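You operate a simulated robot arm through the tools that you are given. There is no shell and no other tool.

You run a simulated robot arm. Do the job below in one go: nothing can be reset, and whatever is moved stays where it is left.

JOB
Clamp the two square tubes in the red corner clamp.
Fine: long tube on side ONE, short tube on side TWO, both in before the knobs; fingers out of the gaps.

It is judged by the outcome, as a careful person would: the job done as asked, and still so three seconds after it is handed in. It fails if anything else is knocked over, pushed out of place, dropped, spilled or broken.

ROBOT AND FRAMES
A 6-joint arm with a three-finger gripper, fixed in place. Base frame: the origin is on the floor under the middle of its stand, x ahead of it, y to its left, z up; the work surface is at about z = 800. Units: mm, rad, N and s.
It reaches about 1213 mm from its shoulder. Its first joint turns from -2.897 to 2.897 rad. Payload 4.89 kg.
The TCP is the grasp point between the finger pads, 30 mm short of the fingertips. In the tool frame z runs along the fingers and y along their closing line. The gripper opens to 164 mm; its body begins 125 mm behind the TCP.
Orientation is that of the tool frame in the base frame, as a unit quaternion [w, x, y, z]. With the fingers straight down and closing along the base's y, the tool's x points along the base's -x, its y along +y and its z along -z.

CONTROLS
- The arm moves only by the tool send_rows. Its argument "rows" is one flat list of numbers, 7 for each row, row after row: the turn, a rotation vector about the base's x, y, z in units of 120 degrees (1.0 is 120 degrees), then the shift along the base's x, y, z in units of 200 mm (1.0 is 200 mm), then the gripper command, from -1 (shut) to 1 (fully open), values between in proportion. In form: [wx, wy, wz, x, y, z, hand, wx, wy, wz, x, y, z, hand, ...]. A call has 1 to 20 rows; each row is the pose to reach, as a shift and turn from the pose commanded when the call began. A call with a number of a shift or a turn outside -1 to 1 is refused whole. Rows are played at 5 a second. More than 50 mm and 0.15 rad between two rows, or a gripper value outside its range, and nothing of the call is played. A pose out of reach is approached as far as the arm can. The call stops where the force on the tool passes 90 N (or 10 N more than at its start, if that is more) or the arm is blocked; 0.2 s more then pass. The fingers move at their own pace (about 108 mm/s each) and stop on an object; they squeeze with about 24 N. The grip force told is the motor's: it shows also when the fingers shut on nothing. Time passes only in rows, and 0.2 s behind the last, so rows that repeat a pose let the fingers close. It gives the time, the measured TCP pose, the force on the tool (base axes), the opening and the grip force at its end, in the units of the frame above (readings bear some noise), with the torque about the TCP (base axes, N m) and any sound that the robot's microphone picked up.
- Cameras (640 x 400 px; columns grow to the right, rows downward): "scene" is fixed at [32.9, 659.8, 1404.4]; the picture's right is [-0.10, -0.99, 0.00], its down [-0.60, 0.06, -0.80] and it looks along [0.80, -0.08, -0.60] (base axes); focal length 324 px, centre (320, 200). "wrist" rides on the gripper at [76, -2, -152] in the tool frame; the picture's right is [0.02, 1.00, 0.00], its down [-0.88, 0.02, -0.47] and it looks along [-0.47, 0.01, 0.88] (tool axes); focal length 247 px, centre (320, 200).
- get_image(camera): a new picture of that camera. The clock stands still meanwhile.
- raise_lower(by): moves the trunk up (or, below 0, down) by that many mm; the arm rides with it, the base frame stays. It gives what a move gives, with no picture.
- point_at(camera, pixels): for up to 12 pixels [column, row] of the newest picture of that camera ("zoom" is the newest enlarged one), the place [x, y, z] in the base frame of the surface seen there, good to about 2 mm, but the place of the scene camera against the robot may be out by one fixed shift of up to 25 mm in any direction. The clock stands still meanwhile.
- zoom(camera, box): a new picture of the part [left, top, right, bottom] of that camera's present view, enlarged. The clock stands still meanwhile.
- sign_off(): hands the job in; it is judged then, once.

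Unless the task says otherwise, let go and move clear before handing in.

The tools are called after "Request:" by a JSON object that holds its "name" and its "arguments". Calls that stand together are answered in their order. send_rows: Moves the arm, as the interface text tells. Its arguments: {"type":"object","properties":{"rows":{"type":"array"}},"required":["rows"]} The other tools are called the same way: raise_lower (by) moves the trunk up or down; get_image (camera) takes a picture; point_at (camera, pixels) gives the place of the surface under pixels of a picture; zoom (camera, box) takes an enlarged picture of a part of a camera's view; sign_off () hands the job in.

At the start:

```text
time: 0.0
ee_pos: [405.6, 530.8, 1121.3]
tcp_rot: [0.0, 0.0, 1.0, 0.0]
contact_force: [0.6, -0.3, 0.7]
torque: [-0.03, 0.01, 0.02]
grip_width: 164.2
gripper_force: 0.1
trunk travel left (down, up): [-175.0, 215.0]
```

scene: 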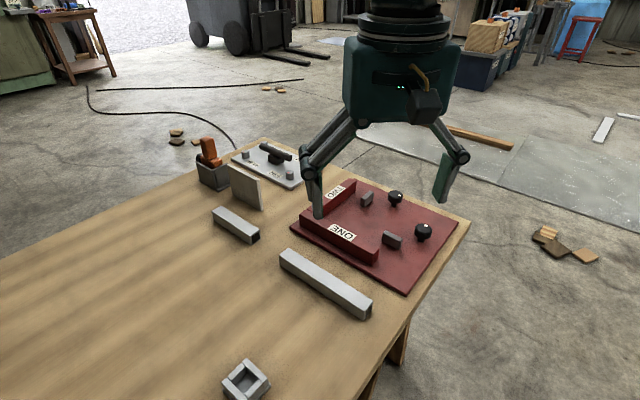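
wrist: 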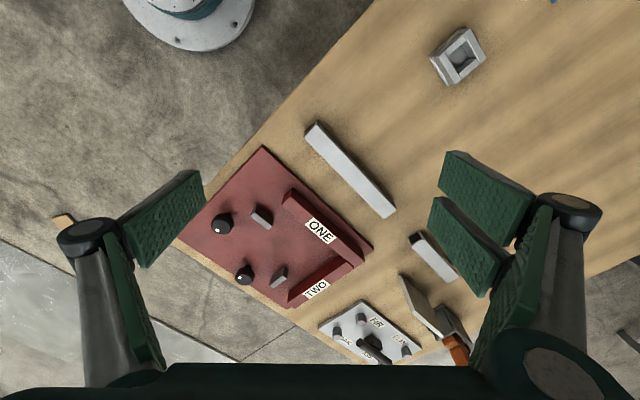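

The first pictures show the red corner clamp around scene (380,230), the long tube at (325,283) and the short tube at (236,225). I'll take closer views before moving anything.

Request:
{"name": "zoom", "arguments": {"camera": "scene", "box": [270, 160, 480, 300]}}

Request:
{"name": "zoom", "arguments": {"camera": "wrist", "box": [170, 100, 490, 370]}}

```text
2.86 times, centred on (375, 230) of scene
```

zoom: 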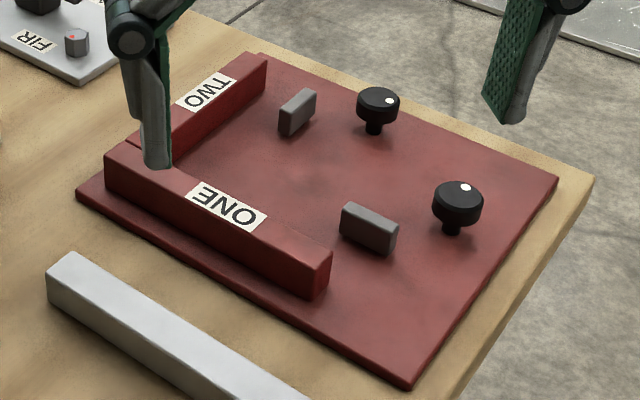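

```text
1.48 times, centred on (330, 235) of wrist
```

zoom: 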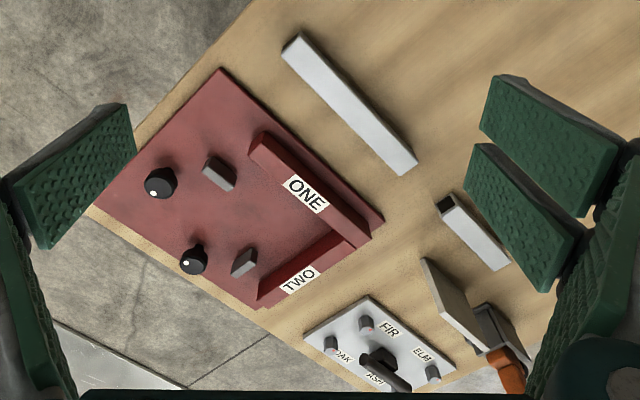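

The clamp has two fences (ONE, TWO), two grey jaws and two black knobs. I'll read places from the wrist picture, which isn't subject to the scene camera's offset.

Request:
{"name": "point_at", "arguments": {"camera": "wrist", "pixels": [[315, 124], [308, 132], [396, 208], [386, 216], [350, 170], [413, 236], [418, 232], [457, 273], [449, 279], [434, 255], [330, 170], [430, 225]]}}

Request:
{"name": "point_at", "arguments": {"camera": "zoom", "pixels": [[262, 132], [250, 148], [383, 220], [370, 234], [350, 246], [337, 231], [259, 297], [358, 235], [222, 68], [153, 190], [186, 265], [300, 220]]}}

Request:
{"name": "point_at", "arguments": {"camera": "zoom", "pixels": [[206, 155], [232, 183], [219, 168], [238, 268], [254, 250], [245, 258], [160, 180], [194, 260], [225, 190], [250, 275], [205, 165], [235, 260]]}}

```text
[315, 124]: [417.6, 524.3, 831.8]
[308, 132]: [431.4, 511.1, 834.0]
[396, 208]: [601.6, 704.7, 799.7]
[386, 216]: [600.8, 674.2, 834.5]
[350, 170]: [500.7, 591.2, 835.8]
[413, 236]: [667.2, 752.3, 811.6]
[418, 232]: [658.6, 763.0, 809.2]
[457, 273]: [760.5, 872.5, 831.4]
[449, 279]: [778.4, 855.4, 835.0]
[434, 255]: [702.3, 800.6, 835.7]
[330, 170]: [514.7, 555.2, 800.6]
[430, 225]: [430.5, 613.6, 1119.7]
```

```text
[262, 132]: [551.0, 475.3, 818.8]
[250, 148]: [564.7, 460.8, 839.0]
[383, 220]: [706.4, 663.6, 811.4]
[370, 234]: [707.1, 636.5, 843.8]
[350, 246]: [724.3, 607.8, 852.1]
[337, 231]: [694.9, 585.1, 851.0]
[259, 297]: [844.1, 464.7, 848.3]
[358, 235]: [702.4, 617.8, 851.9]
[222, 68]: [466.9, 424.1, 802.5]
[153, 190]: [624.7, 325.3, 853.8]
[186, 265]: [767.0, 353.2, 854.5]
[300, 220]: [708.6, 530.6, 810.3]
```

```text
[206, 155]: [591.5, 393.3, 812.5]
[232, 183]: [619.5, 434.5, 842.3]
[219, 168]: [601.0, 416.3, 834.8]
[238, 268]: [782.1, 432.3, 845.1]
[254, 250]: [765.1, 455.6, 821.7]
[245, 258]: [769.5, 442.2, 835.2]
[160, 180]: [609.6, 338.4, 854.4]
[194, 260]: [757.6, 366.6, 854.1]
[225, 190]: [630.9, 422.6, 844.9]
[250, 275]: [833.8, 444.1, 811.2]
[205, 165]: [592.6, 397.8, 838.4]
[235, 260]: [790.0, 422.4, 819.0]
```

From here tubes measure about 35 mm tall (top at z≈835), plate about 810, fence tops about 851. I'll move the hand ahead at the same height so the wrist camera sees the clamp and the tubes more squarely.

Request:
{"name": "send_rows", "arguments": {"rows": [0, 0, 0, 0.17, -0.03, 0, 1, 0, 0, 0, 0.34, -0.06, 0, 1, 0, 0, 0, 0.5, -0.1, 0, 1, 0, 0, 0, 0.5, -0.1, 0, 1]}}

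Request:
{"name": "get_image", "arguments": {"camera": "wrist"}}

Request:
{"name": "get_image", "arguments": {"camera": "scene"}}

```text
time: 1.0
ee_pos: [506.0, 512.3, 1119.9]
tcp_rot: [0.001, 0.0, 1.0, 0.0]
contact_force: [-0.2, 0.1, -0.6]
torque: [-0.04, 0.01, -0.01]
grip_width: 164.0
gripper_force: 0.1
trunk travel left (down, up): [-175.0, 215.0]
```

```text
taken
```

wrist: 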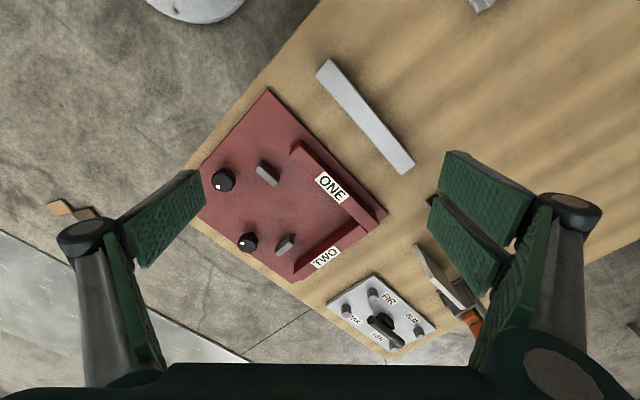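

```text
taken
```

scene: 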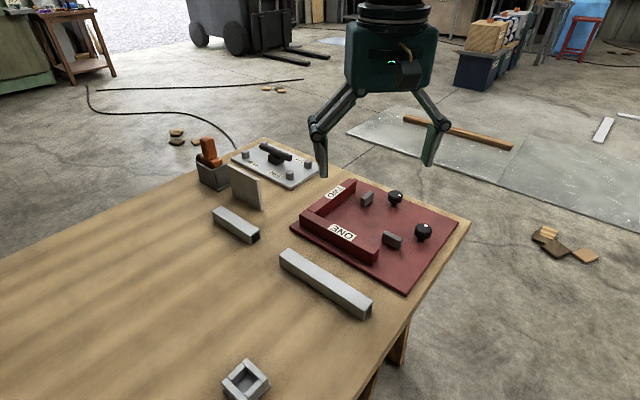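

Now the whole clamp sits at wrist (195–390, 88–285) unobstructed except its left edge. I'll zoom on it in parts to measure fences, jaws and knobs precisely.

Request:
{"name": "zoom", "arguments": {"camera": "wrist", "box": [280, 120, 400, 195]}}

Request:
{"name": "zoom", "arguments": {"camera": "wrist", "box": [190, 130, 310, 205]}}

Request:
{"name": "zoom", "arguments": {"camera": "wrist", "box": [270, 190, 400, 271]}}

Request:
{"name": "zoom", "arguments": {"camera": "wrist", "box": [220, 210, 340, 285]}}

```text
5.33 times, centred on (340, 158) of wrist
```

zoom: 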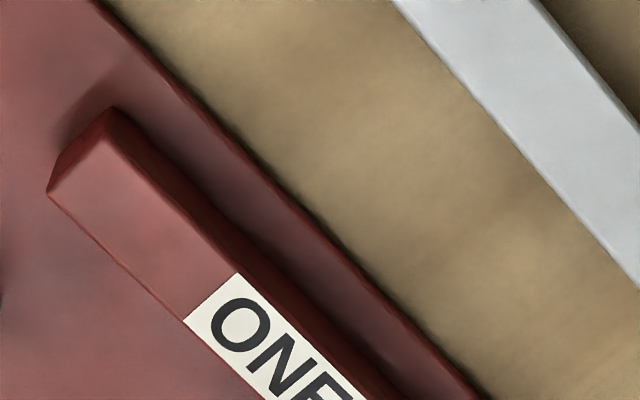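

```text
5.33 times, centred on (250, 168) of wrist
```

zoom: 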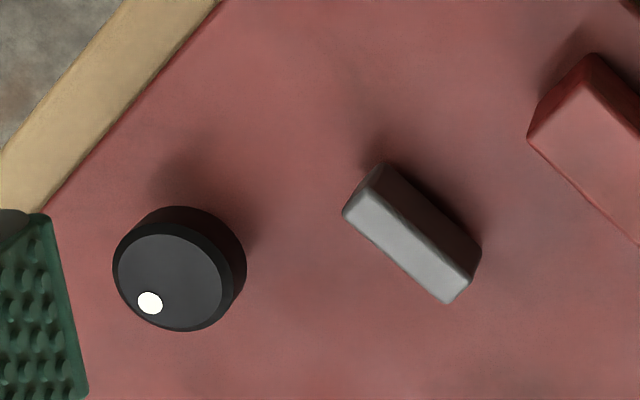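

```text
4.92 times, centred on (335, 230) of wrist
```

zoom: 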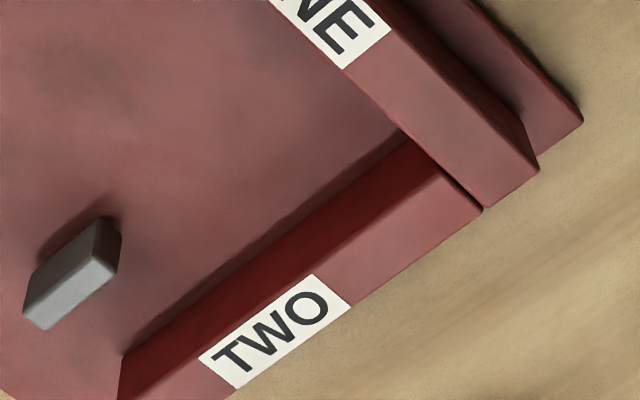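

```text
5.33 times, centred on (280, 248) of wrist
```

zoom: 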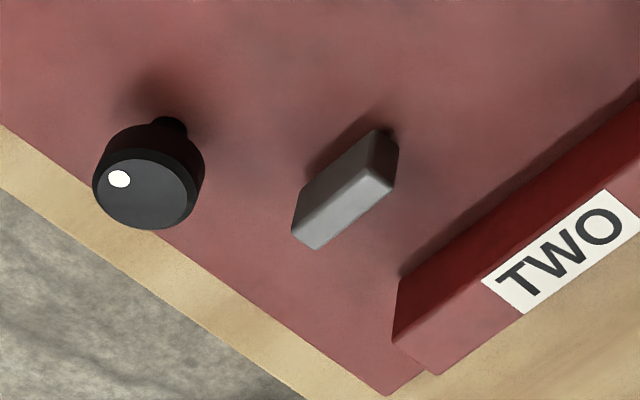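

Zooms are sharp; I'll point on the last one (jaw TWO, its knob, fence TWO end).

Request:
{"name": "point_at", "arguments": {"camera": "zoom", "pixels": [[305, 195], [370, 135], [310, 240], [385, 185], [345, 190], [145, 195], [100, 190], [188, 200], [150, 165], [145, 222], [410, 335], [250, 150]]}}

Request:
{"name": "zoom", "arguments": {"camera": "wrist", "box": [190, 130, 310, 205]}}

Request:
{"name": "point_at", "arguments": {"camera": "zoom", "pixels": [[348, 208], [375, 168], [450, 295], [470, 275], [400, 240], [170, 280], [118, 270], [220, 285], [165, 240], [180, 325], [540, 140], [300, 100]]}}

Request:
{"name": "zoom", "arguments": {"camera": "wrist", "box": [280, 120, 400, 195]}}

Request:
{"name": "point_at", "arguments": {"camera": "zoom", "pixels": [[55, 190], [107, 140], [110, 245], [160, 195], [180, 305], [235, 270], [60, 230], [430, 380], [100, 290], [30, 300], [280, 180], [560, 150]]}}

Request:
{"name": "zoom", "arguments": {"camera": "wrist", "box": [270, 190, 400, 271]}}

Request:
{"name": "point_at", "arguments": {"camera": "zoom", "pixels": [[300, 30], [390, 25], [430, 145], [515, 150], [485, 203], [530, 168], [440, 180], [470, 210], [300, 280], [200, 310], [340, 130], [250, 200]]}}

```text
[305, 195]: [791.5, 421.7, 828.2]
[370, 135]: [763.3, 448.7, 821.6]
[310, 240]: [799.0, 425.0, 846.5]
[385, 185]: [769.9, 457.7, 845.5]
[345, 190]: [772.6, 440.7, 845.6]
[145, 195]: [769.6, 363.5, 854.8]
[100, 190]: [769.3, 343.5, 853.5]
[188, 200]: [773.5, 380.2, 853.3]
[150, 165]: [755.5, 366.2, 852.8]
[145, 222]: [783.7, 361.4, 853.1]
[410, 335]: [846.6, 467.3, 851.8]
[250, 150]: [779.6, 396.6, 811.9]
```

```text
5.33 times, centred on (250, 168) of wrist
```

zoom: 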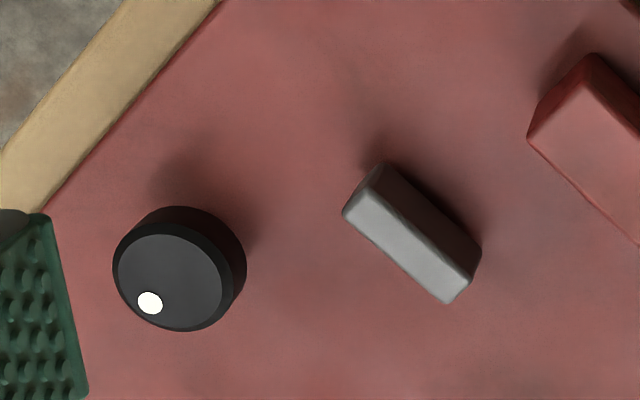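

```text
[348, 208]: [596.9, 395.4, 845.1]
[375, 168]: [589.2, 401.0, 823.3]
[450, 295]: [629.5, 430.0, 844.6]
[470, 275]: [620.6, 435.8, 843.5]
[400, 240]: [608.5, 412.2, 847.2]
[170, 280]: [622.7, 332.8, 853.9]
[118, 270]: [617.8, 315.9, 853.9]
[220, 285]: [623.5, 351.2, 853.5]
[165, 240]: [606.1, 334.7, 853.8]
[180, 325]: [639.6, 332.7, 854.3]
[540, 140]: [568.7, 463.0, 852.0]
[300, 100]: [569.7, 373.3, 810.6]
```

```text
5.33 times, centred on (340, 158) of wrist
```

zoom: 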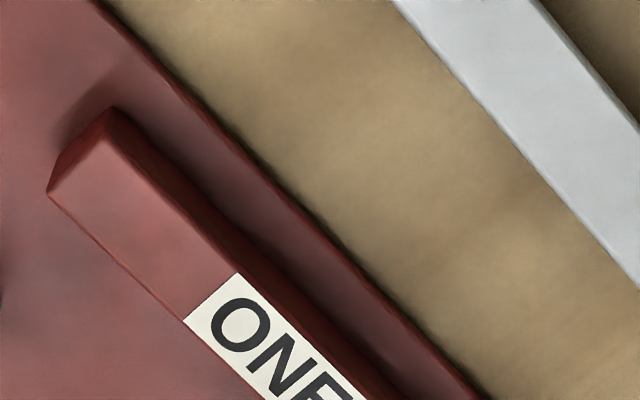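

```text
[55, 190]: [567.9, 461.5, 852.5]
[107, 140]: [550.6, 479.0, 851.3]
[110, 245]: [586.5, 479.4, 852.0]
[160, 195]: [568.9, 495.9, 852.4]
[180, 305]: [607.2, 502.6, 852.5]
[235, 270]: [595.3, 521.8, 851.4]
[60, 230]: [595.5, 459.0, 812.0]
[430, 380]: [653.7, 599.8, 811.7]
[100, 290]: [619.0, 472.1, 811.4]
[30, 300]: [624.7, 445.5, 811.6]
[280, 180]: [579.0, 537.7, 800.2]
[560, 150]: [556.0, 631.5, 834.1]
```

```text
4.92 times, centred on (335, 230) of wrist
```

zoom: 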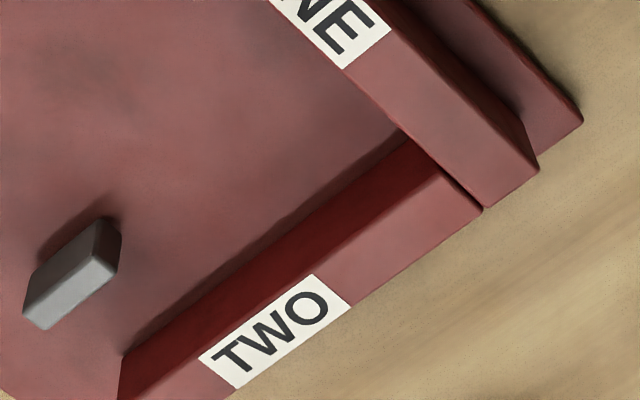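

```text
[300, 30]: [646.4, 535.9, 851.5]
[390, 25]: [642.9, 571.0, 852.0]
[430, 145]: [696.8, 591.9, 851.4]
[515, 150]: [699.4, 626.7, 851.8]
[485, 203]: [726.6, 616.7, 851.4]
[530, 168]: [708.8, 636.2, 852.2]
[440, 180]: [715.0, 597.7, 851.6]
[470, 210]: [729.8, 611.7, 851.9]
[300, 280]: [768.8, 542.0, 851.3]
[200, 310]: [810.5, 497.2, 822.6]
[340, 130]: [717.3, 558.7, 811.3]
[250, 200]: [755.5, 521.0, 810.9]
```

The clamp is turned 45°: along fence ONE u=(0.707,0.707), across v=(0.707,-0.707). Fence ONE's inner face is at t≈76 and jaw ONE's front at t≈130, so there is about 54 mm for a 35 mm tube. Next I'll measure my fingers and both tubes in the same picture.

Request:
{"name": "get_image", "arguments": {"camera": "wrist"}}

Request:
{"name": "point_at", "arguments": {"camera": "wrist", "pixels": [[128, 235], [197, 175], [201, 203], [148, 263], [457, 158], [530, 193], [513, 230], [445, 192], [440, 203], [500, 262], [486, 290], [434, 240]]}}

Request:
{"name": "zoom", "arguments": {"camera": "wrist", "box": [300, 50, 430, 181]}}

Request:
{"name": "point_at", "arguments": {"camera": "zoom", "pixels": [[140, 50], [95, 95], [170, 90], [130, 130], [360, 330], [395, 360], [320, 260], [440, 345], [450, 300], [300, 290], [420, 385], [250, 160]]}}

```text
taken
```

wrist: 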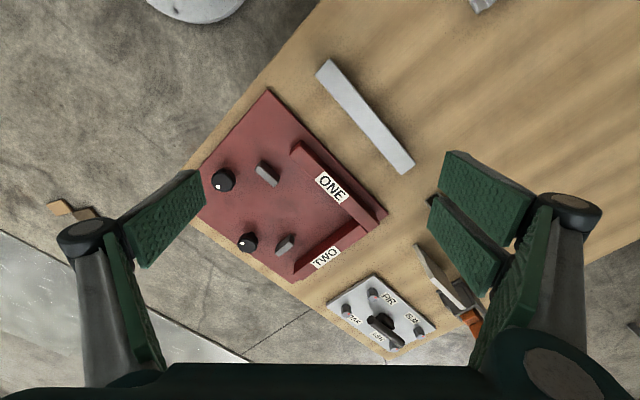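

```text
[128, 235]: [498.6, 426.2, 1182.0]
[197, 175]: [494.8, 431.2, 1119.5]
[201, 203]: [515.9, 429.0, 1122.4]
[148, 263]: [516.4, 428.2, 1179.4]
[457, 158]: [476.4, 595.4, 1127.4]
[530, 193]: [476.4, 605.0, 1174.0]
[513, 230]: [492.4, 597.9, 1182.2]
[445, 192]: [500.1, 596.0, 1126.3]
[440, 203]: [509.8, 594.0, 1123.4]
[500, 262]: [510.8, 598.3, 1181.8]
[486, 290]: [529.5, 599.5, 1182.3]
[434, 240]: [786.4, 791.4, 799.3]
```

```text
3.05 times, centred on (365, 116) of wrist
```

zoom: 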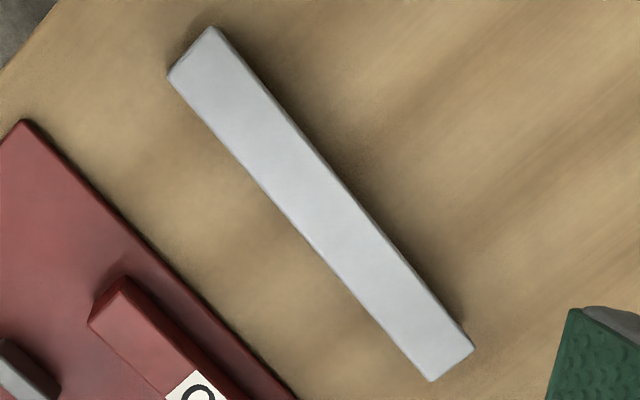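

```text
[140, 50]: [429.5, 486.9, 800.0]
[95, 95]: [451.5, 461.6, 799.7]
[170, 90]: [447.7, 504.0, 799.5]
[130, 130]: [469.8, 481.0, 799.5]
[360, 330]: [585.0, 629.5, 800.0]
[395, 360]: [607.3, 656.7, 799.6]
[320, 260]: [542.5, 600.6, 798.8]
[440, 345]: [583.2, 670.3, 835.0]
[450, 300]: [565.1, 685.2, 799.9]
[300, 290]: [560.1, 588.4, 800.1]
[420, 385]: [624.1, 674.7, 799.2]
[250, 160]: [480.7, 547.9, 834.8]
```

Each finger is about 24 mm wide (thumb x≈494–517, the pair x≈476–502 and 508–531), and the tips look retracted when open. I'll look at the fingers' thickness from the scene camera, and at the short tube and knobs.

Request:
{"name": "zoom", "arguments": {"camera": "scene", "box": [300, 60, 460, 190]}}

Request:
{"name": "point_at", "arguments": {"camera": "zoom", "pixels": [[82, 300], [130, 300], [85, 340], [122, 345], [75, 370], [120, 370], [105, 370], [520, 330], [555, 330], [580, 260], [545, 280], [510, 370]]}}

Request:
{"name": "zoom", "arguments": {"camera": "scene", "box": [190, 140, 310, 215]}}

Request:
{"name": "zoom", "arguments": {"camera": "scene", "box": [350, 170, 450, 260]}}

```text
3.08 times, centred on (380, 125) of scene
```

zoom: 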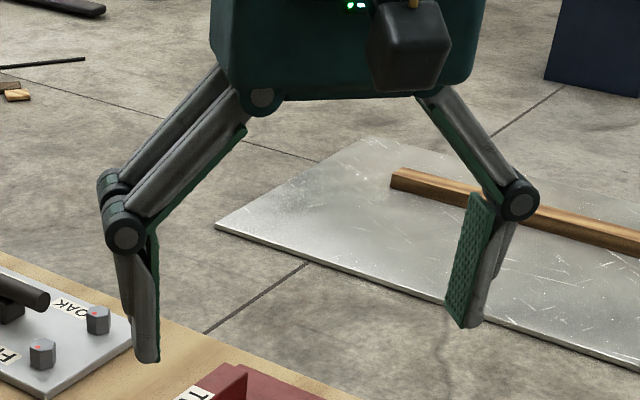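

```text
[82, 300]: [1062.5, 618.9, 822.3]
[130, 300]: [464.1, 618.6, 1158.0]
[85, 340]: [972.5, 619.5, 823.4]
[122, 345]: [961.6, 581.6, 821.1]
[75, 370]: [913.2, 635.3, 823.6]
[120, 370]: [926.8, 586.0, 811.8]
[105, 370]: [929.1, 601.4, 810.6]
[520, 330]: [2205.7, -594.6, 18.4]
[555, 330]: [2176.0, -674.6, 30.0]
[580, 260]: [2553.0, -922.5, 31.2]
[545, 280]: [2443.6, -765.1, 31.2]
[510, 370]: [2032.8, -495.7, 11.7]
```

```text
5.33 times, centred on (250, 178) of scene
```

zoom: 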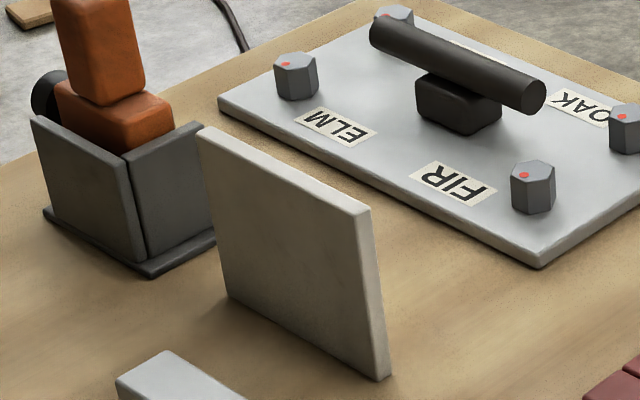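

```text
4.44 times, centred on (400, 215) of scene
```

zoom: 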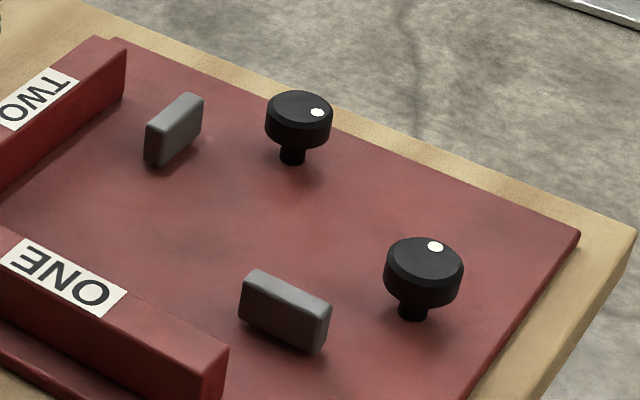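

A thin plate stands upright right beside the short tube (scene zoom: plate around (290,250), tube at (170,380)), so it could easily be knocked over. I'll shift the hand to +y, staying high, to see that corner properly from above.

Request:
{"name": "send_rows", "arguments": {"rows": [0, 0, 0, 0.0, 0.2, 0, 1, 0, 0, 0, 0, 0.4, 0, 1, 0, 0, 0, 0, 0.6, 0, 1, 0, 0, 0, 0, 0.8, 0, 1, 0, 0, 0, 0, 1.0, 0, 1, 0, 0, 0, 0, 1.0, 0, 1]}}

Request:
{"name": "get_image", "arguments": {"camera": "wrist"}}

Request:
{"name": "get_image", "arguments": {"camera": "scene"}}

```text
time: 2.4
ee_pos: [505.8, 708.4, 1121.6]
tcp_rot: [0.0, 0.0, 1.0, 0.0]
contact_force: [0.0, 0.3, -0.1]
torque: [-0.1, -0.01, 0.0]
grip_width: 164.2
gripper_force: 0.0
trunk travel left (down, up): [-175.0, 215.0]
```

```text
taken
```

wrist: 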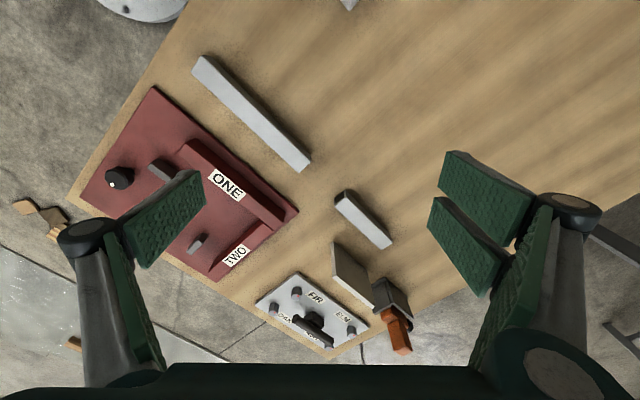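

```text
taken
```

scene: 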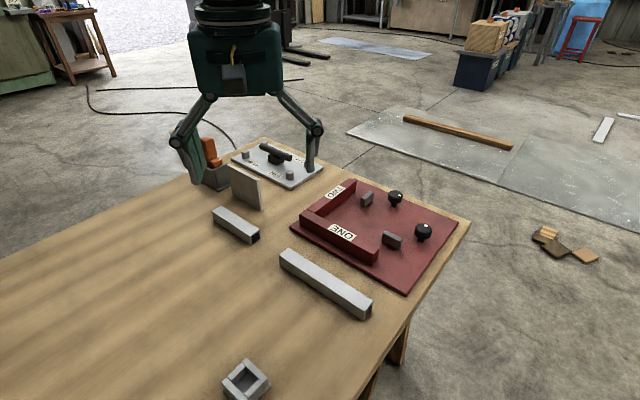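

The short tube is at wrist (363,220), the standing plate at (352,272). I'll zoom there and on the long tube to measure them.

Request:
{"name": "zoom", "arguments": {"camera": "wrist", "box": [310, 180, 420, 310]}}

Request:
{"name": "point_at", "arguments": {"camera": "zoom", "pixels": [[183, 65], [330, 170], [110, 215], [250, 300]]}}

Request:
{"name": "zoom", "arguments": {"camera": "wrist", "box": [185, 45, 320, 180]}}

Request:
{"name": "point_at", "arguments": {"camera": "zoom", "pixels": [[320, 200], [200, 100]]}}

```text
3.08 times, centred on (365, 245) of wrist
```

zoom: 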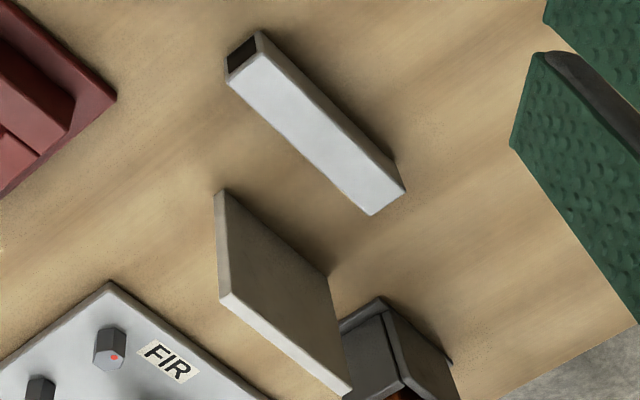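

```text
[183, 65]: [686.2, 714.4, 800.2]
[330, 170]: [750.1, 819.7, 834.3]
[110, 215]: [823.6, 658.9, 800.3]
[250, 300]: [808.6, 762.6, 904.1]
```

```text
2.96 times, centred on (252, 112) of wrist
```

zoom: 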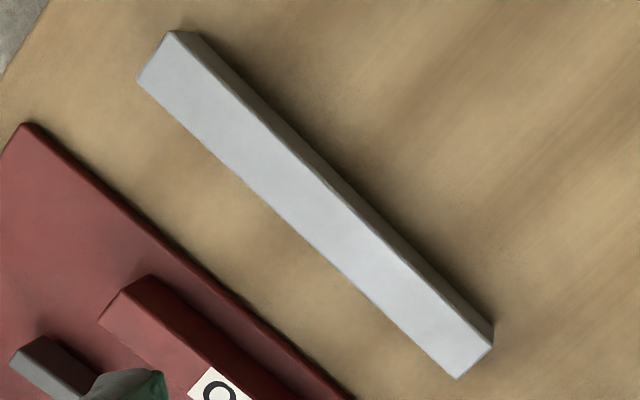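

```text
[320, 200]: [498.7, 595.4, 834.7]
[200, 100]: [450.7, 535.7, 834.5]
```

I'll point along the edges of the long tube's top face in this zoom, then repeat on the short tube and standing plate.

Request:
{"name": "point_at", "arguments": {"camera": "zoom", "pixels": [[172, 38], [142, 78], [488, 345], [457, 373], [455, 340], [270, 145], [245, 170], [225, 155], [370, 300], [395, 265], [160, 60], [473, 358]]}}

Request:
{"name": "zoom", "arguments": {"camera": "wrist", "box": [310, 180, 420, 310]}}

Request:
{"name": "point_at", "arguments": {"camera": "zoom", "pixels": [[262, 55], [231, 85], [400, 193], [372, 211], [330, 125], [295, 148], [222, 297], [345, 385], [218, 200], [325, 272], [228, 290], [300, 345]]}}

Request:
{"name": "point_at", "arguments": {"camera": "zoom", "pixels": [[245, 65], [238, 55], [260, 70], [385, 345], [440, 360], [380, 300], [345, 325], [120, 295], [35, 385], [230, 200], [320, 262], [350, 385]]}}

```text
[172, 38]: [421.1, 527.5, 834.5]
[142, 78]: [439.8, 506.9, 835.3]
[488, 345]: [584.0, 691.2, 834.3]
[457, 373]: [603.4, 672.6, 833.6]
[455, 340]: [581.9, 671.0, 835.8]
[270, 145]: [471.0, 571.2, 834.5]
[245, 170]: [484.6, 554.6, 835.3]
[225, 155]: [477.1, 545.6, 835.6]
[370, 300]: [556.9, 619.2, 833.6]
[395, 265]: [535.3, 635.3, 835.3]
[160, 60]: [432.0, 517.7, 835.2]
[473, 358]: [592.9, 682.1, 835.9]
```

```text
3.08 times, centred on (365, 245) of wrist
```

zoom: 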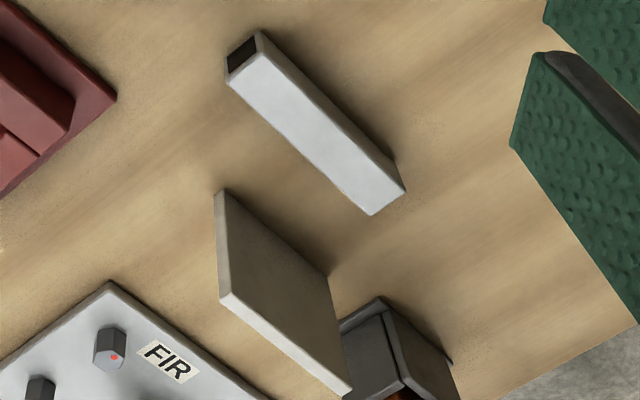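

```text
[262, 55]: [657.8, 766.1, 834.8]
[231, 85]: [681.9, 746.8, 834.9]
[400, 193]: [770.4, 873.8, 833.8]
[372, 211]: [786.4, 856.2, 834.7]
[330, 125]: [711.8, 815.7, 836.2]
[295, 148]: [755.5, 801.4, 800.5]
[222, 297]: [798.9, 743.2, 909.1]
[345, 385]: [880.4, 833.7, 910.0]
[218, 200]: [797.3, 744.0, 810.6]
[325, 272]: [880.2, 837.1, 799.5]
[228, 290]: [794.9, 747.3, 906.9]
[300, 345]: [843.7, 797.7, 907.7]
```

```text
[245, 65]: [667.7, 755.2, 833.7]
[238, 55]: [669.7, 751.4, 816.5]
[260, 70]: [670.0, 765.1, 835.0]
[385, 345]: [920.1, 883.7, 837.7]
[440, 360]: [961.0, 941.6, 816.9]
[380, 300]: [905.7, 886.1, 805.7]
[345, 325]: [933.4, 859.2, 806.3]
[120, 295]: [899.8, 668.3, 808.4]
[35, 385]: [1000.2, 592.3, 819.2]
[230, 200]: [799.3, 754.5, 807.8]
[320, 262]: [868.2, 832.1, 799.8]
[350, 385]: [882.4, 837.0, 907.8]
```

Both tubes lie along u (45°): long tube s≈668–903, short s≈1006–1163, both centred near t≈-61. The standing plate is about 80 mm to the +t side of the short tube. I'll turn the hand by -135° so the single thumb faces the fence side, half-close the fingers, and move over the long tube.

Request:
{"name": "send_rows", "arguments": {"rows": [0, 0, -0.07, 0.012, -0.028, -0.03, 0.6, 0, 0, -0.14, 0.024, -0.056, -0.06, 0.3, 0, 0, -0.21, 0.036, -0.084, -0.09, 0, 0, 0, -0.28, 0.048, -0.112, -0.12, 0, 0, 0, -0.35, 0.06, -0.14, -0.15, 0, 0, 0, -0.42, 0.072, -0.168, -0.18, 0, 0, 0, -0.49, 0.084, -0.196, -0.21, 0, 0, 0, -0.56, 0.096, -0.224, -0.24, 0, 0, 0, -0.63, 0.108, -0.252, -0.27, 0, 0, 0, -0.7, 0.12, -0.28, -0.3, 0, 0, 0, -0.77, 0.132, -0.308, -0.33, 0, 0, 0, -0.84, 0.144, -0.336, -0.36, 0, 0, 0, -0.91, 0.156, -0.364, -0.39, 0, 0, 0, -0.98, 0.168, -0.392, -0.42, 0, 0, 0, -0.98, 0.168, -0.392, -0.42, 0]}}

Request:
{"name": "get_image", "arguments": {"camera": "wrist"}}

Request:
{"name": "get_image", "arguments": {"camera": "scene"}}

```text
time: 5.6
ee_pos: [539.2, 632.3, 1037.1]
tcp_rot: [0.001, 0.856, 0.517, 0.0]
contact_force: [0.5, 0.1, 0.5]
torque: [-0.02, -0.01, 0.01]
grip_width: 82.0
gripper_force: 0.1
trunk travel left (down, up): [-175.0, 215.0]
```

```text
taken
```

wrist: 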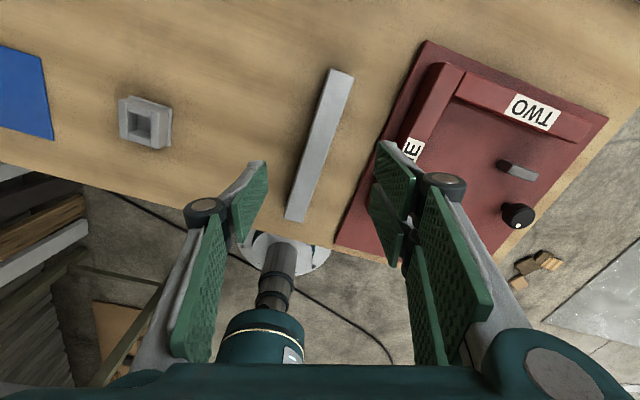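

```text
taken
```

scene: 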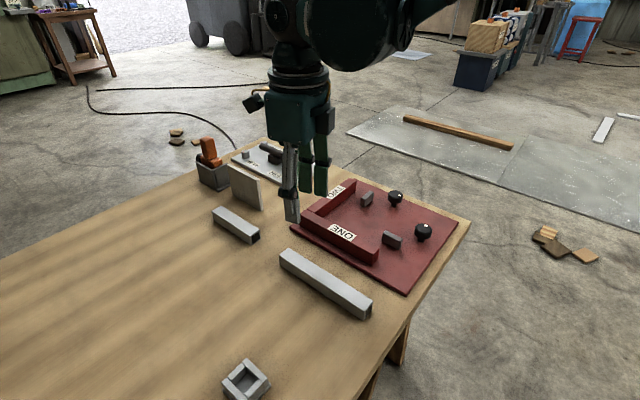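

The turn worked; the thumb (image left, (255,195)) is on the -t side. Let me zoom on the long tube here for its width and ends, and on my fingers for thickness.

Request:
{"name": "zoom", "arguments": {"camera": "wrist", "box": [280, 60, 370, 140]}}

Request:
{"name": "point_at", "arguments": {"camera": "zoom", "pixels": [[375, 72], [515, 100], [335, 200], [470, 230], [285, 330], [420, 360], [440, 80], [400, 210], [380, 60], [512, 115]]}}

Request:
{"name": "zoom", "arguments": {"camera": "wrist", "box": [270, 150, 350, 230]}}

Request:
{"name": "point_at", "arguments": {"camera": "zoom", "pixels": [[215, 180], [335, 200], [140, 350], [255, 370], [185, 360], [280, 190]]}}

Request:
{"name": "zoom", "arguments": {"camera": "wrist", "box": [180, 130, 300, 250]}}

Request:
{"name": "point_at", "arguments": {"camera": "zoom", "pixels": [[440, 120], [460, 105], [470, 170], [300, 220], [350, 150], [420, 100], [385, 125], [290, 300], [360, 300], [450, 200], [250, 190], [210, 250]]}}

```text
5.00 times, centred on (325, 100) of wrist
```

zoom: 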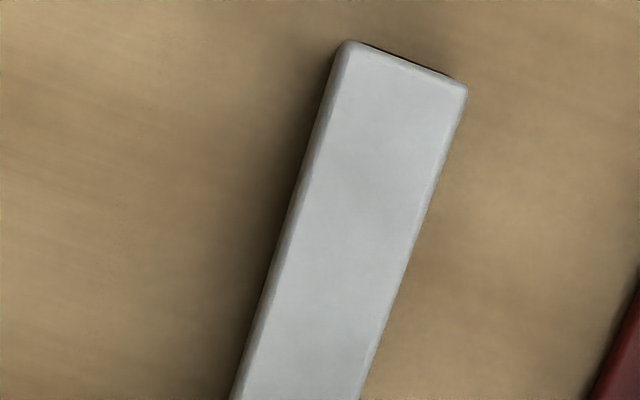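

```text
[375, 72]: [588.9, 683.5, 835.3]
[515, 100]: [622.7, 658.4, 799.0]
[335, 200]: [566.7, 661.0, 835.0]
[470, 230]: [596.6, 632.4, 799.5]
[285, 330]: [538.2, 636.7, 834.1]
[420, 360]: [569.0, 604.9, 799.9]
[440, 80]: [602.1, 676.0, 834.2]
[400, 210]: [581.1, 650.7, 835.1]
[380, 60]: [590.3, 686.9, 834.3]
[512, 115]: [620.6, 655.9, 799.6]
```

```text
5.00 times, centred on (310, 190) of wrist
```

zoom: 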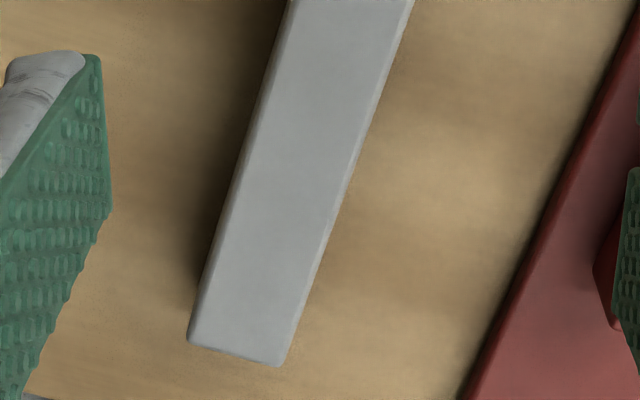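

```text
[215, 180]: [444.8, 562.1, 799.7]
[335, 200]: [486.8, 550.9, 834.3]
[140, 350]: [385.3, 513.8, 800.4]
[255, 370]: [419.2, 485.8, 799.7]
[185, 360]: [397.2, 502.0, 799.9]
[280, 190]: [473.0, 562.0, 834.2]
```

```text
3.33 times, centred on (240, 190) of wrist
```

zoom: 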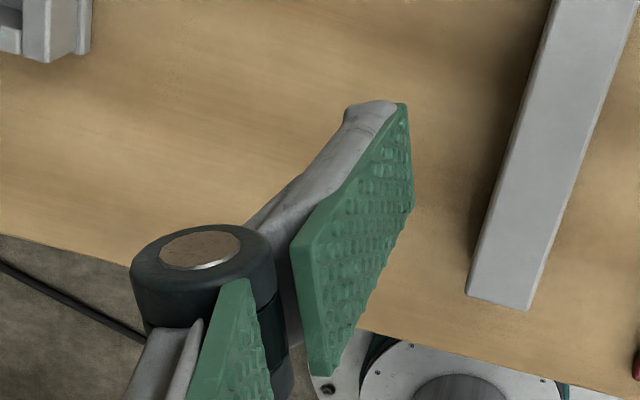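

```text
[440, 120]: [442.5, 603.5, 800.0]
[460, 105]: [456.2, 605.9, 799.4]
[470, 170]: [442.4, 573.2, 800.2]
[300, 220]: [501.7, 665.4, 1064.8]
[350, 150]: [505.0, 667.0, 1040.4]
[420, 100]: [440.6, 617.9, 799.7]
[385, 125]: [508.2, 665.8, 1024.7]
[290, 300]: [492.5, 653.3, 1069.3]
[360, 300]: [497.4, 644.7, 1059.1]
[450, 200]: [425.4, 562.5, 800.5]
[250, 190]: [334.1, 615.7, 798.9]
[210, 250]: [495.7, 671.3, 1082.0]
```

The tube is 35 mm square and about 238 mm long, centre line t≈-60, running at 45°, and my fingers are about 12–15 mm thick. I'll finish the turn to -135° and come down to z≈900 over the grip spot (s≈822), then check the alignment.

Request:
{"name": "send_rows", "arguments": {"rows": [0, 0, -0.05, 0, -0.01, -0.14, 0, 0, 0, -0.1, 0, -0.02, -0.28, 0, 0, 0, -0.145, -0.001, -0.03, -0.42, 0, 0, 0, -0.145, -0.002, -0.042, -0.56, 0, 0, 0, -0.145, -0.003, -0.042, -0.685, 0, 0, 0, -0.145, -0.003, -0.042, -0.685, 0]}}

Request:
{"name": "get_image", "arguments": {"camera": "wrist"}}

Request:
{"name": "get_image", "arguments": {"camera": "scene"}}

```text
time: 7.0
ee_pos: [597.7, 567.6, 898.8]
tcp_rot: [-0.02, 0.9, 0.436, -0.006]
contact_force: [1.0, 0.3, -1.0]
torque: [-0.06, 0.14, 0.06]
grip_width: 81.9
gripper_force: 0.0
out of reach, approached as far as the arm can: row 1, 2, 3, 4, 5, 6
trunk travel left (down, up): [-175.0, 215.0]
```

```text
taken
```

wrist: 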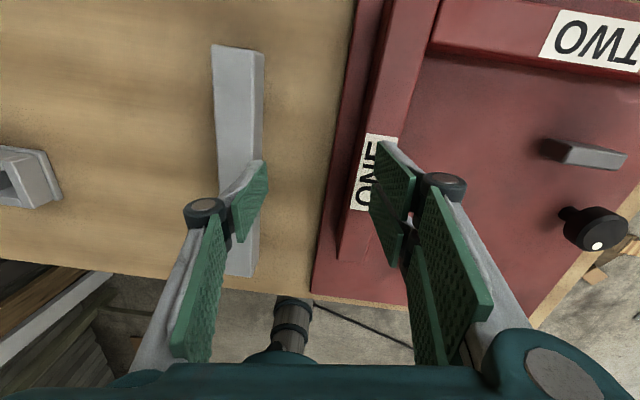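

```text
taken
```

scene: 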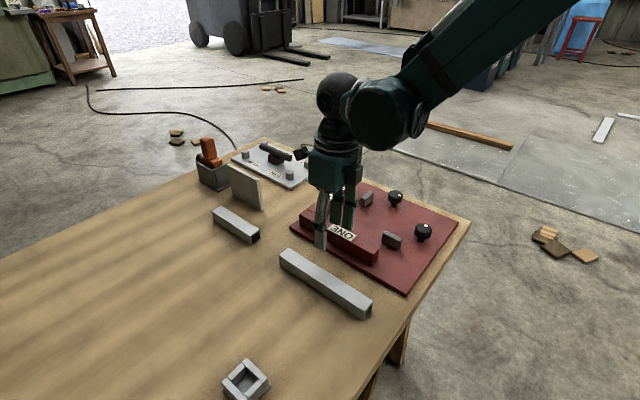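

The turn ran into a wrist limit near -128°, and the hand slid sideways to (598,568), stopping with tips above the ONE fence without touching. I'll lift straight up while turning back, and use the opposite hand orientation (+45°) instead.

Request:
{"name": "send_rows", "arguments": {"rows": [0, 0, 0.03, 0, 0, 0.1, 0, 0, 0, 0.08, 0, 0, 0.24, 0, 0, 0, 0.145, 0, 0, 0.4, 0, 0, 0, 0.2, 0, 0, 0.56, 0, 0, 0, 0.26, 0, 0, 0.685, 0, 0, 0, 0.26, 0, 0, 0.685, 0]}}

```text
time: 8.4
ee_pos: [598.3, 565.5, 1038.2]
tcp_rot: [-0.018, 0.749, 0.662, -0.01]
contact_force: [-0.1, 0.7, -0.3]
torque: [0.04, -0.07, 0.0]
grip_width: 82.1
gripper_force: 0.1
trunk travel left (down, up): [-175.0, 215.0]
```

The hand is back at z≈1038 and turned to -97°, but it now leans about 2.4°. I'll take out that lean first, then turn to +45°.

Request:
{"name": "send_rows", "arguments": {"rows": [-0.0065, -0.0185, 0, 0, 0, 0.1, 0, -0.0065, -0.0185, 0, 0, 0, 0.1, 0]}}

Request:
{"name": "send_rows", "arguments": {"rows": [0, 0, 0.07, -0.02, 0.02, 0, 0, 0, 0, 0.14, -0.04, 0.04, 0, 0, 0, 0, 0.21, -0.06, 0.06, 0, 0, 0, 0, 0.28, -0.08, 0.08, 0, 0, 0, 0, 0.35, -0.1, 0.1, 0, 0, 0, 0, 0.42, -0.12, 0.12, 0, 0, 0, 0, 0.49, -0.14, 0.14, 0, 0, 0, 0, 0.56, -0.16, 0.16, 0, 0, 0, 0, 0.63, -0.18, 0.18, 0, 0, 0, 0, 0.7, -0.2, 0.2, 0, 0, 0, 0, 0.77, -0.22, 0.22, 0, 0, 0, 0, 0.84, -0.24, 0.24, 0, 0, 0, 0, 0.91, -0.26, 0.26, 0, 0, 0, 0, 0.98, -0.28, 0.28, 0, 0, 0, 0, 0.98, -0.28, 0.28, 0, 0]}}

```text
time: 9.0
ee_pos: [597.6, 566.6, 1057.6]
tcp_rot: [0.0, 0.749, 0.662, -0.001]
contact_force: [0.4, -0.7, -0.6]
torque: [-0.01, 0.04, 0.02]
grip_width: 81.8
gripper_force: 0.0
trunk travel left (down, up): [-175.0, 215.0]
```

```text
time: 12.2
ee_pos: [541.8, 621.4, 1056.5]
tcp_rot: [0.001, -0.179, 0.984, -0.001]
contact_force: [-0.3, 0.0, 0.4]
torque: [0.0, 0.01, 0.05]
grip_width: 82.2
gripper_force: 0.1
trunk travel left (down, up): [-175.0, 215.0]
```

Now at +20.6° and upright. I'll finish the turn to +45°, centre over the long tube and descend to about z=920.

Request:
{"name": "send_rows", "arguments": {"rows": [0, 0, 0.07, -0.005, 0.004, -0.1, 0, 0, 0, 0.14, -0.01, 0.008, -0.25, 0, 0, 0, 0.203, -0.015, 0.012, -0.4, 0, 0, 0, 0.203, -0.015, 0.012, -0.55, 0, 0, 0, 0.203, -0.015, 0.012, -0.68, 0, 0, 0, 0.203, -0.015, 0.012, -0.68, 0]}}

Request:
{"name": "get_image", "arguments": {"camera": "wrist"}}

Request:
{"name": "get_image", "arguments": {"camera": "scene"}}

```text
time: 13.6
ee_pos: [540.2, 623.9, 921.3]
tcp_rot: [0.001, -0.381, 0.924, -0.001]
contact_force: [-0.2, 0.3, -0.6]
torque: [-0.03, 0.02, 0.03]
grip_width: 81.8
gripper_force: 0.0
trunk travel left (down, up): [-175.0, 215.0]
```

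```text
taken
```

wrist: 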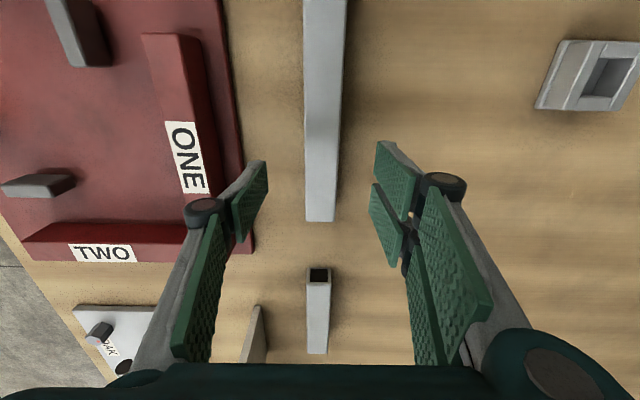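

```text
taken
```

scene: 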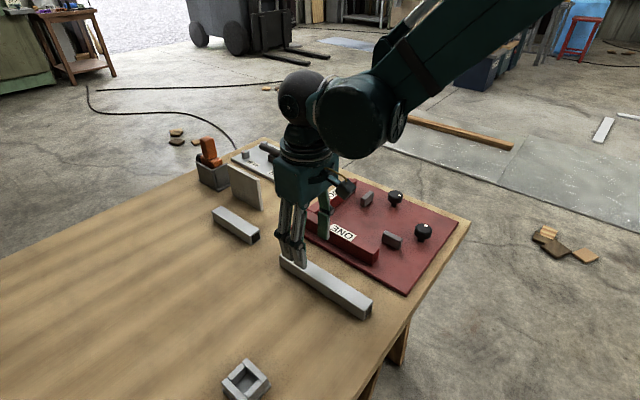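

The tube is centred between the fingers (columns 305–342, about 323) and parallel to them. I'll descend to z≈836, tips about 6 mm off the table, and close.

Request:
{"name": "send_rows", "arguments": {"rows": [0, 0, 0, 0, 0, -0.15, 0, 0, 0, 0, 0, 0, -0.28, 0, 0, 0, 0, 0, 0, -0.38, 0, 0, 0, 0, 0, 0, -0.42, 0, 0, 0, 0, 0, 0, -0.42, 0]}}

Request:
{"name": "get_image", "arguments": {"camera": "wrist"}}

Request:
{"name": "zoom", "arguments": {"camera": "scene", "box": [230, 190, 390, 320]}}

```text
time: 14.8
ee_pos: [541.0, 624.7, 838.8]
tcp_rot: [0.001, -0.381, 0.925, -0.001]
contact_force: [0.2, -0.1, -0.4]
torque: [0.01, 0.02, -0.02]
grip_width: 81.7
gripper_force: 0.0
trunk travel left (down, up): [-175.0, 215.0]
```

```text
taken
```

wrist: 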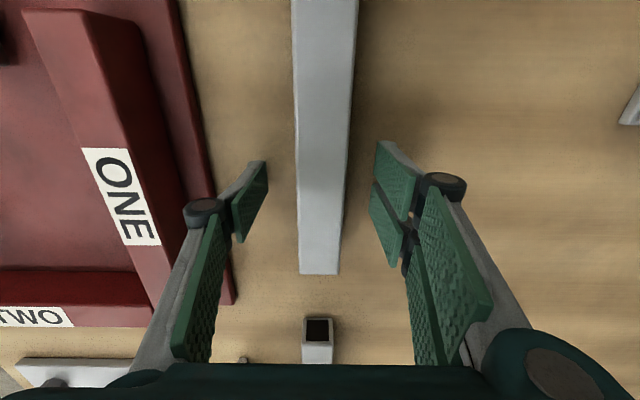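

```text
3.08 times, centred on (310, 255) of scene
```

zoom: 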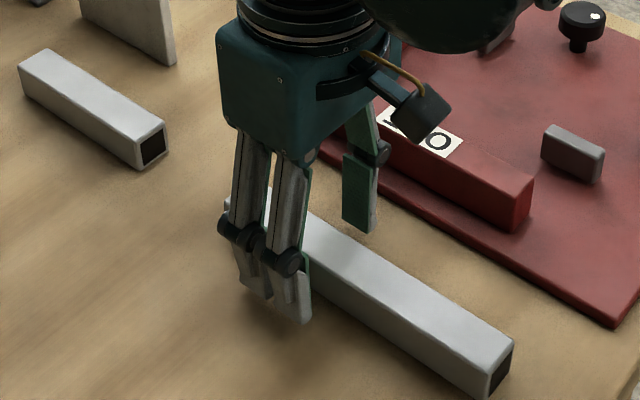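

The fingers straddle the tube with tips just clear of the table. Closing now and holding.

Request:
{"name": "send_rows", "arguments": {"rows": [0, 0, 0, 0, 0, 0, -0.3, 0, 0, 0, 0, 0, 0, -0.6, 0, 0, 0, 0, 0, 0, -1, 0, 0, 0, 0, 0, 0, -1, 0, 0, 0, 0, 0, 0, -1]}}

Request:
{"name": "get_image", "arguments": {"camera": "wrist"}}

Request:
{"name": "zoom", "arguments": {"camera": "scene", "box": [230, 190, 390, 320]}}

```text
time: 16.0
ee_pos: [539.8, 624.2, 838.9]
tcp_rot: [0.001, -0.381, 0.925, -0.001]
contact_force: [-0.1, 1.0, 1.3]
torque: [-0.03, 0.03, 0.02]
grip_width: 34.7
gripper_force: 24.3
trunk travel left (down, up): [-175.0, 215.0]
```

```text
taken
```

wrist: 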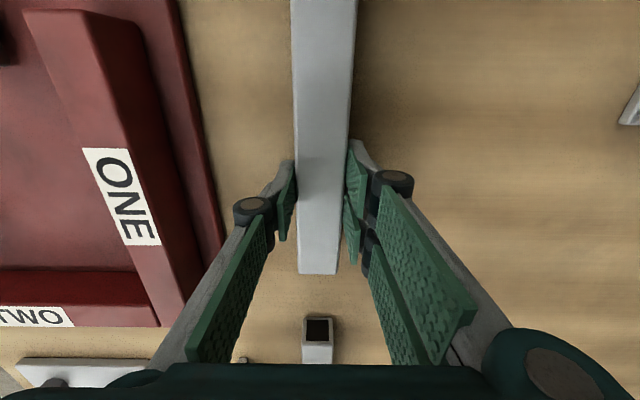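

```text
3.08 times, centred on (310, 255) of scene
```

zoom: 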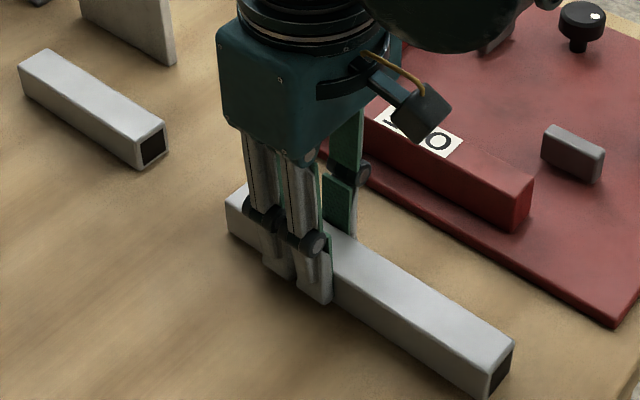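

The tube is held (34.7 mm, 24 N). I'll lift 90 mm straight up, well above the fence tops, and check it hangs level.

Request:
{"name": "send_rows", "arguments": {"rows": [0, 0, 0, 0, 0, 0.03, -1, 0, 0, 0, 0, 0, 0.1, -1, 0, 0, 0, 0, 0, 0.22, -1, 0, 0, 0, 0, 0, 0.35, -1, 0, 0, 0, 0, 0, 0.45, -1, 0, 0, 0, 0, 0, 0.45, -1]}}

Request:
{"name": "get_image", "arguments": {"camera": "wrist"}}

Request:
{"name": "zoom", "arguments": {"camera": "scene", "box": [230, 150, 430, 310]}}

```text
time: 17.4
ee_pos: [540.5, 623.1, 928.5]
tcp_rot: [0.0, -0.38, 0.925, -0.001]
contact_force: [-0.5, 0.0, -2.1]
torque: [0.13, -0.08, 0.04]
grip_width: 34.4
gripper_force: 24.0
trunk travel left (down, up): [-175.0, 215.0]
```

```text
taken
```

wrist: 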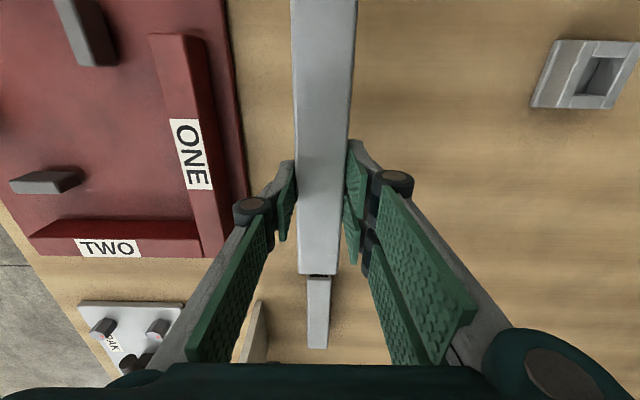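

```text
2.50 times, centred on (330, 230) of scene
```

zoom: 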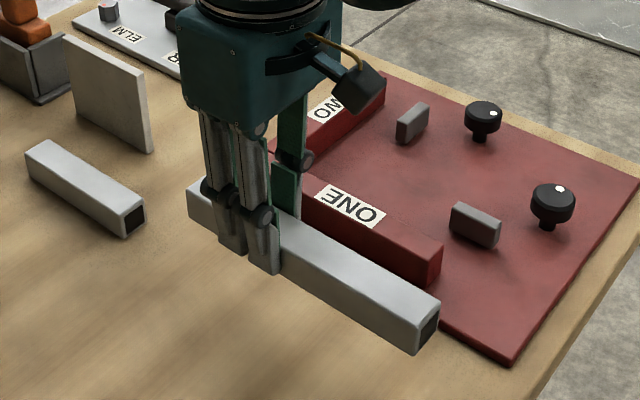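

The tube hangs level and secure (about 2 N). Before traversing, I'll re-measure fence ONE, jaw ONE and fence TWO from this nearer view.

Request:
{"name": "zoom", "arguments": {"camera": "wrist", "box": [40, 0, 200, 100]}}

Request:
{"name": "point_at", "arguments": {"camera": "zoom", "pixels": [[160, 255], [280, 255], [225, 250], [300, 240], [260, 150], [445, 150], [470, 250], [500, 350], [560, 150], [400, 300], [130, 130], [455, 200]]}}

Request:
{"name": "zoom", "arguments": {"camera": "wrist", "box": [0, 140, 240, 270]}}

Request:
{"name": "point_at", "arguments": {"camera": "zoom", "pixels": [[40, 110], [190, 100], [150, 85], [100, 120], [300, 215], [480, 215], [520, 215], [250, 235], [540, 300], [300, 170], [480, 150], [505, 170]]}}

Request:
{"name": "zoom", "arguments": {"camera": "wrist", "box": [280, 220, 360, 290]}}

Request:
{"name": "point_at", "arguments": {"camera": "zoom", "pixels": [[320, 300], [320, 280], [250, 300], [380, 300], [320, 311]]}}

```text
4.00 times, centred on (120, 50) of wrist
```

zoom: 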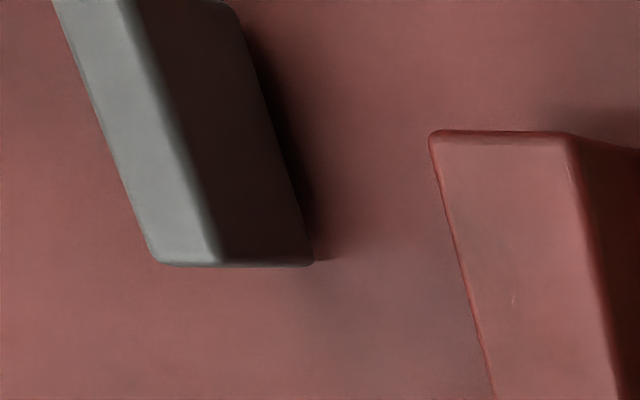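

```text
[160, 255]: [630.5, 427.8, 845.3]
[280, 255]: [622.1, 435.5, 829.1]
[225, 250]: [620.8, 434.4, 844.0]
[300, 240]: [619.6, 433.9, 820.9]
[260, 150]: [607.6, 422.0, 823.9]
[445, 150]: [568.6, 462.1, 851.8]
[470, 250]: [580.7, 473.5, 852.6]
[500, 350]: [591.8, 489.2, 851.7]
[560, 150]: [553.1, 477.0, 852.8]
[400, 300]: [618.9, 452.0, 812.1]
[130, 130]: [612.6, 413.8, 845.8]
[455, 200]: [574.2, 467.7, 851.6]
```

```text
2.67 times, centred on (120, 205) of wrist
```

zoom: 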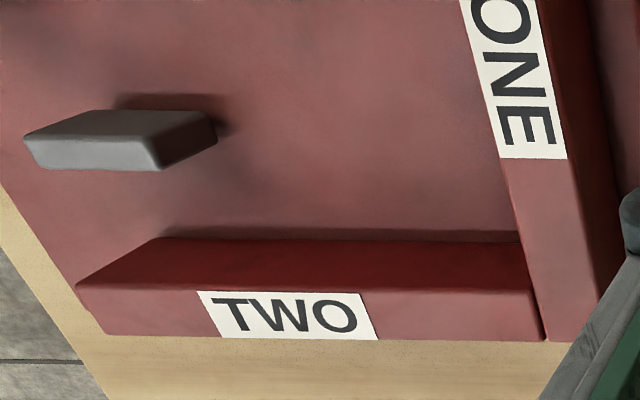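

```text
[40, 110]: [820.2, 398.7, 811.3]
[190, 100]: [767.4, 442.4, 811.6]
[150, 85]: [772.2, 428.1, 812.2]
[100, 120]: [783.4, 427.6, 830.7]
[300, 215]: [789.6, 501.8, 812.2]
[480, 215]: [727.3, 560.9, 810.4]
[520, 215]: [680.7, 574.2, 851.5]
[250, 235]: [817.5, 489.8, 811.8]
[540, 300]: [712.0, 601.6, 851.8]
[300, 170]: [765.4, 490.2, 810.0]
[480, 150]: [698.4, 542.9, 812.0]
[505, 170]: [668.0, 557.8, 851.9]
```

```text
5.71 times, centred on (320, 255) of wrist
```

zoom: 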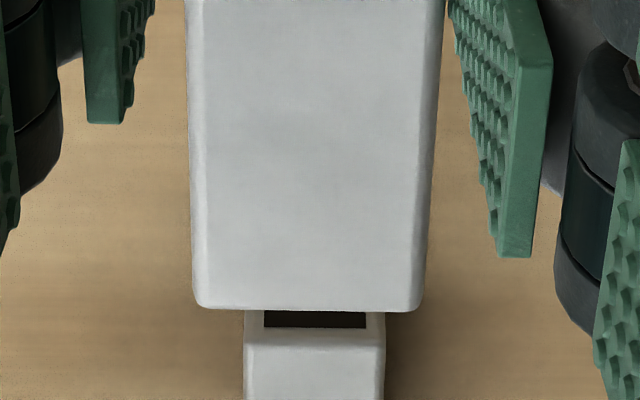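

```text
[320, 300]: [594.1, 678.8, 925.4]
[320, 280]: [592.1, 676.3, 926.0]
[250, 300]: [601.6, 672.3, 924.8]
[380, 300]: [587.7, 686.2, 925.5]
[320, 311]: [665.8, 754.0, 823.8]
```

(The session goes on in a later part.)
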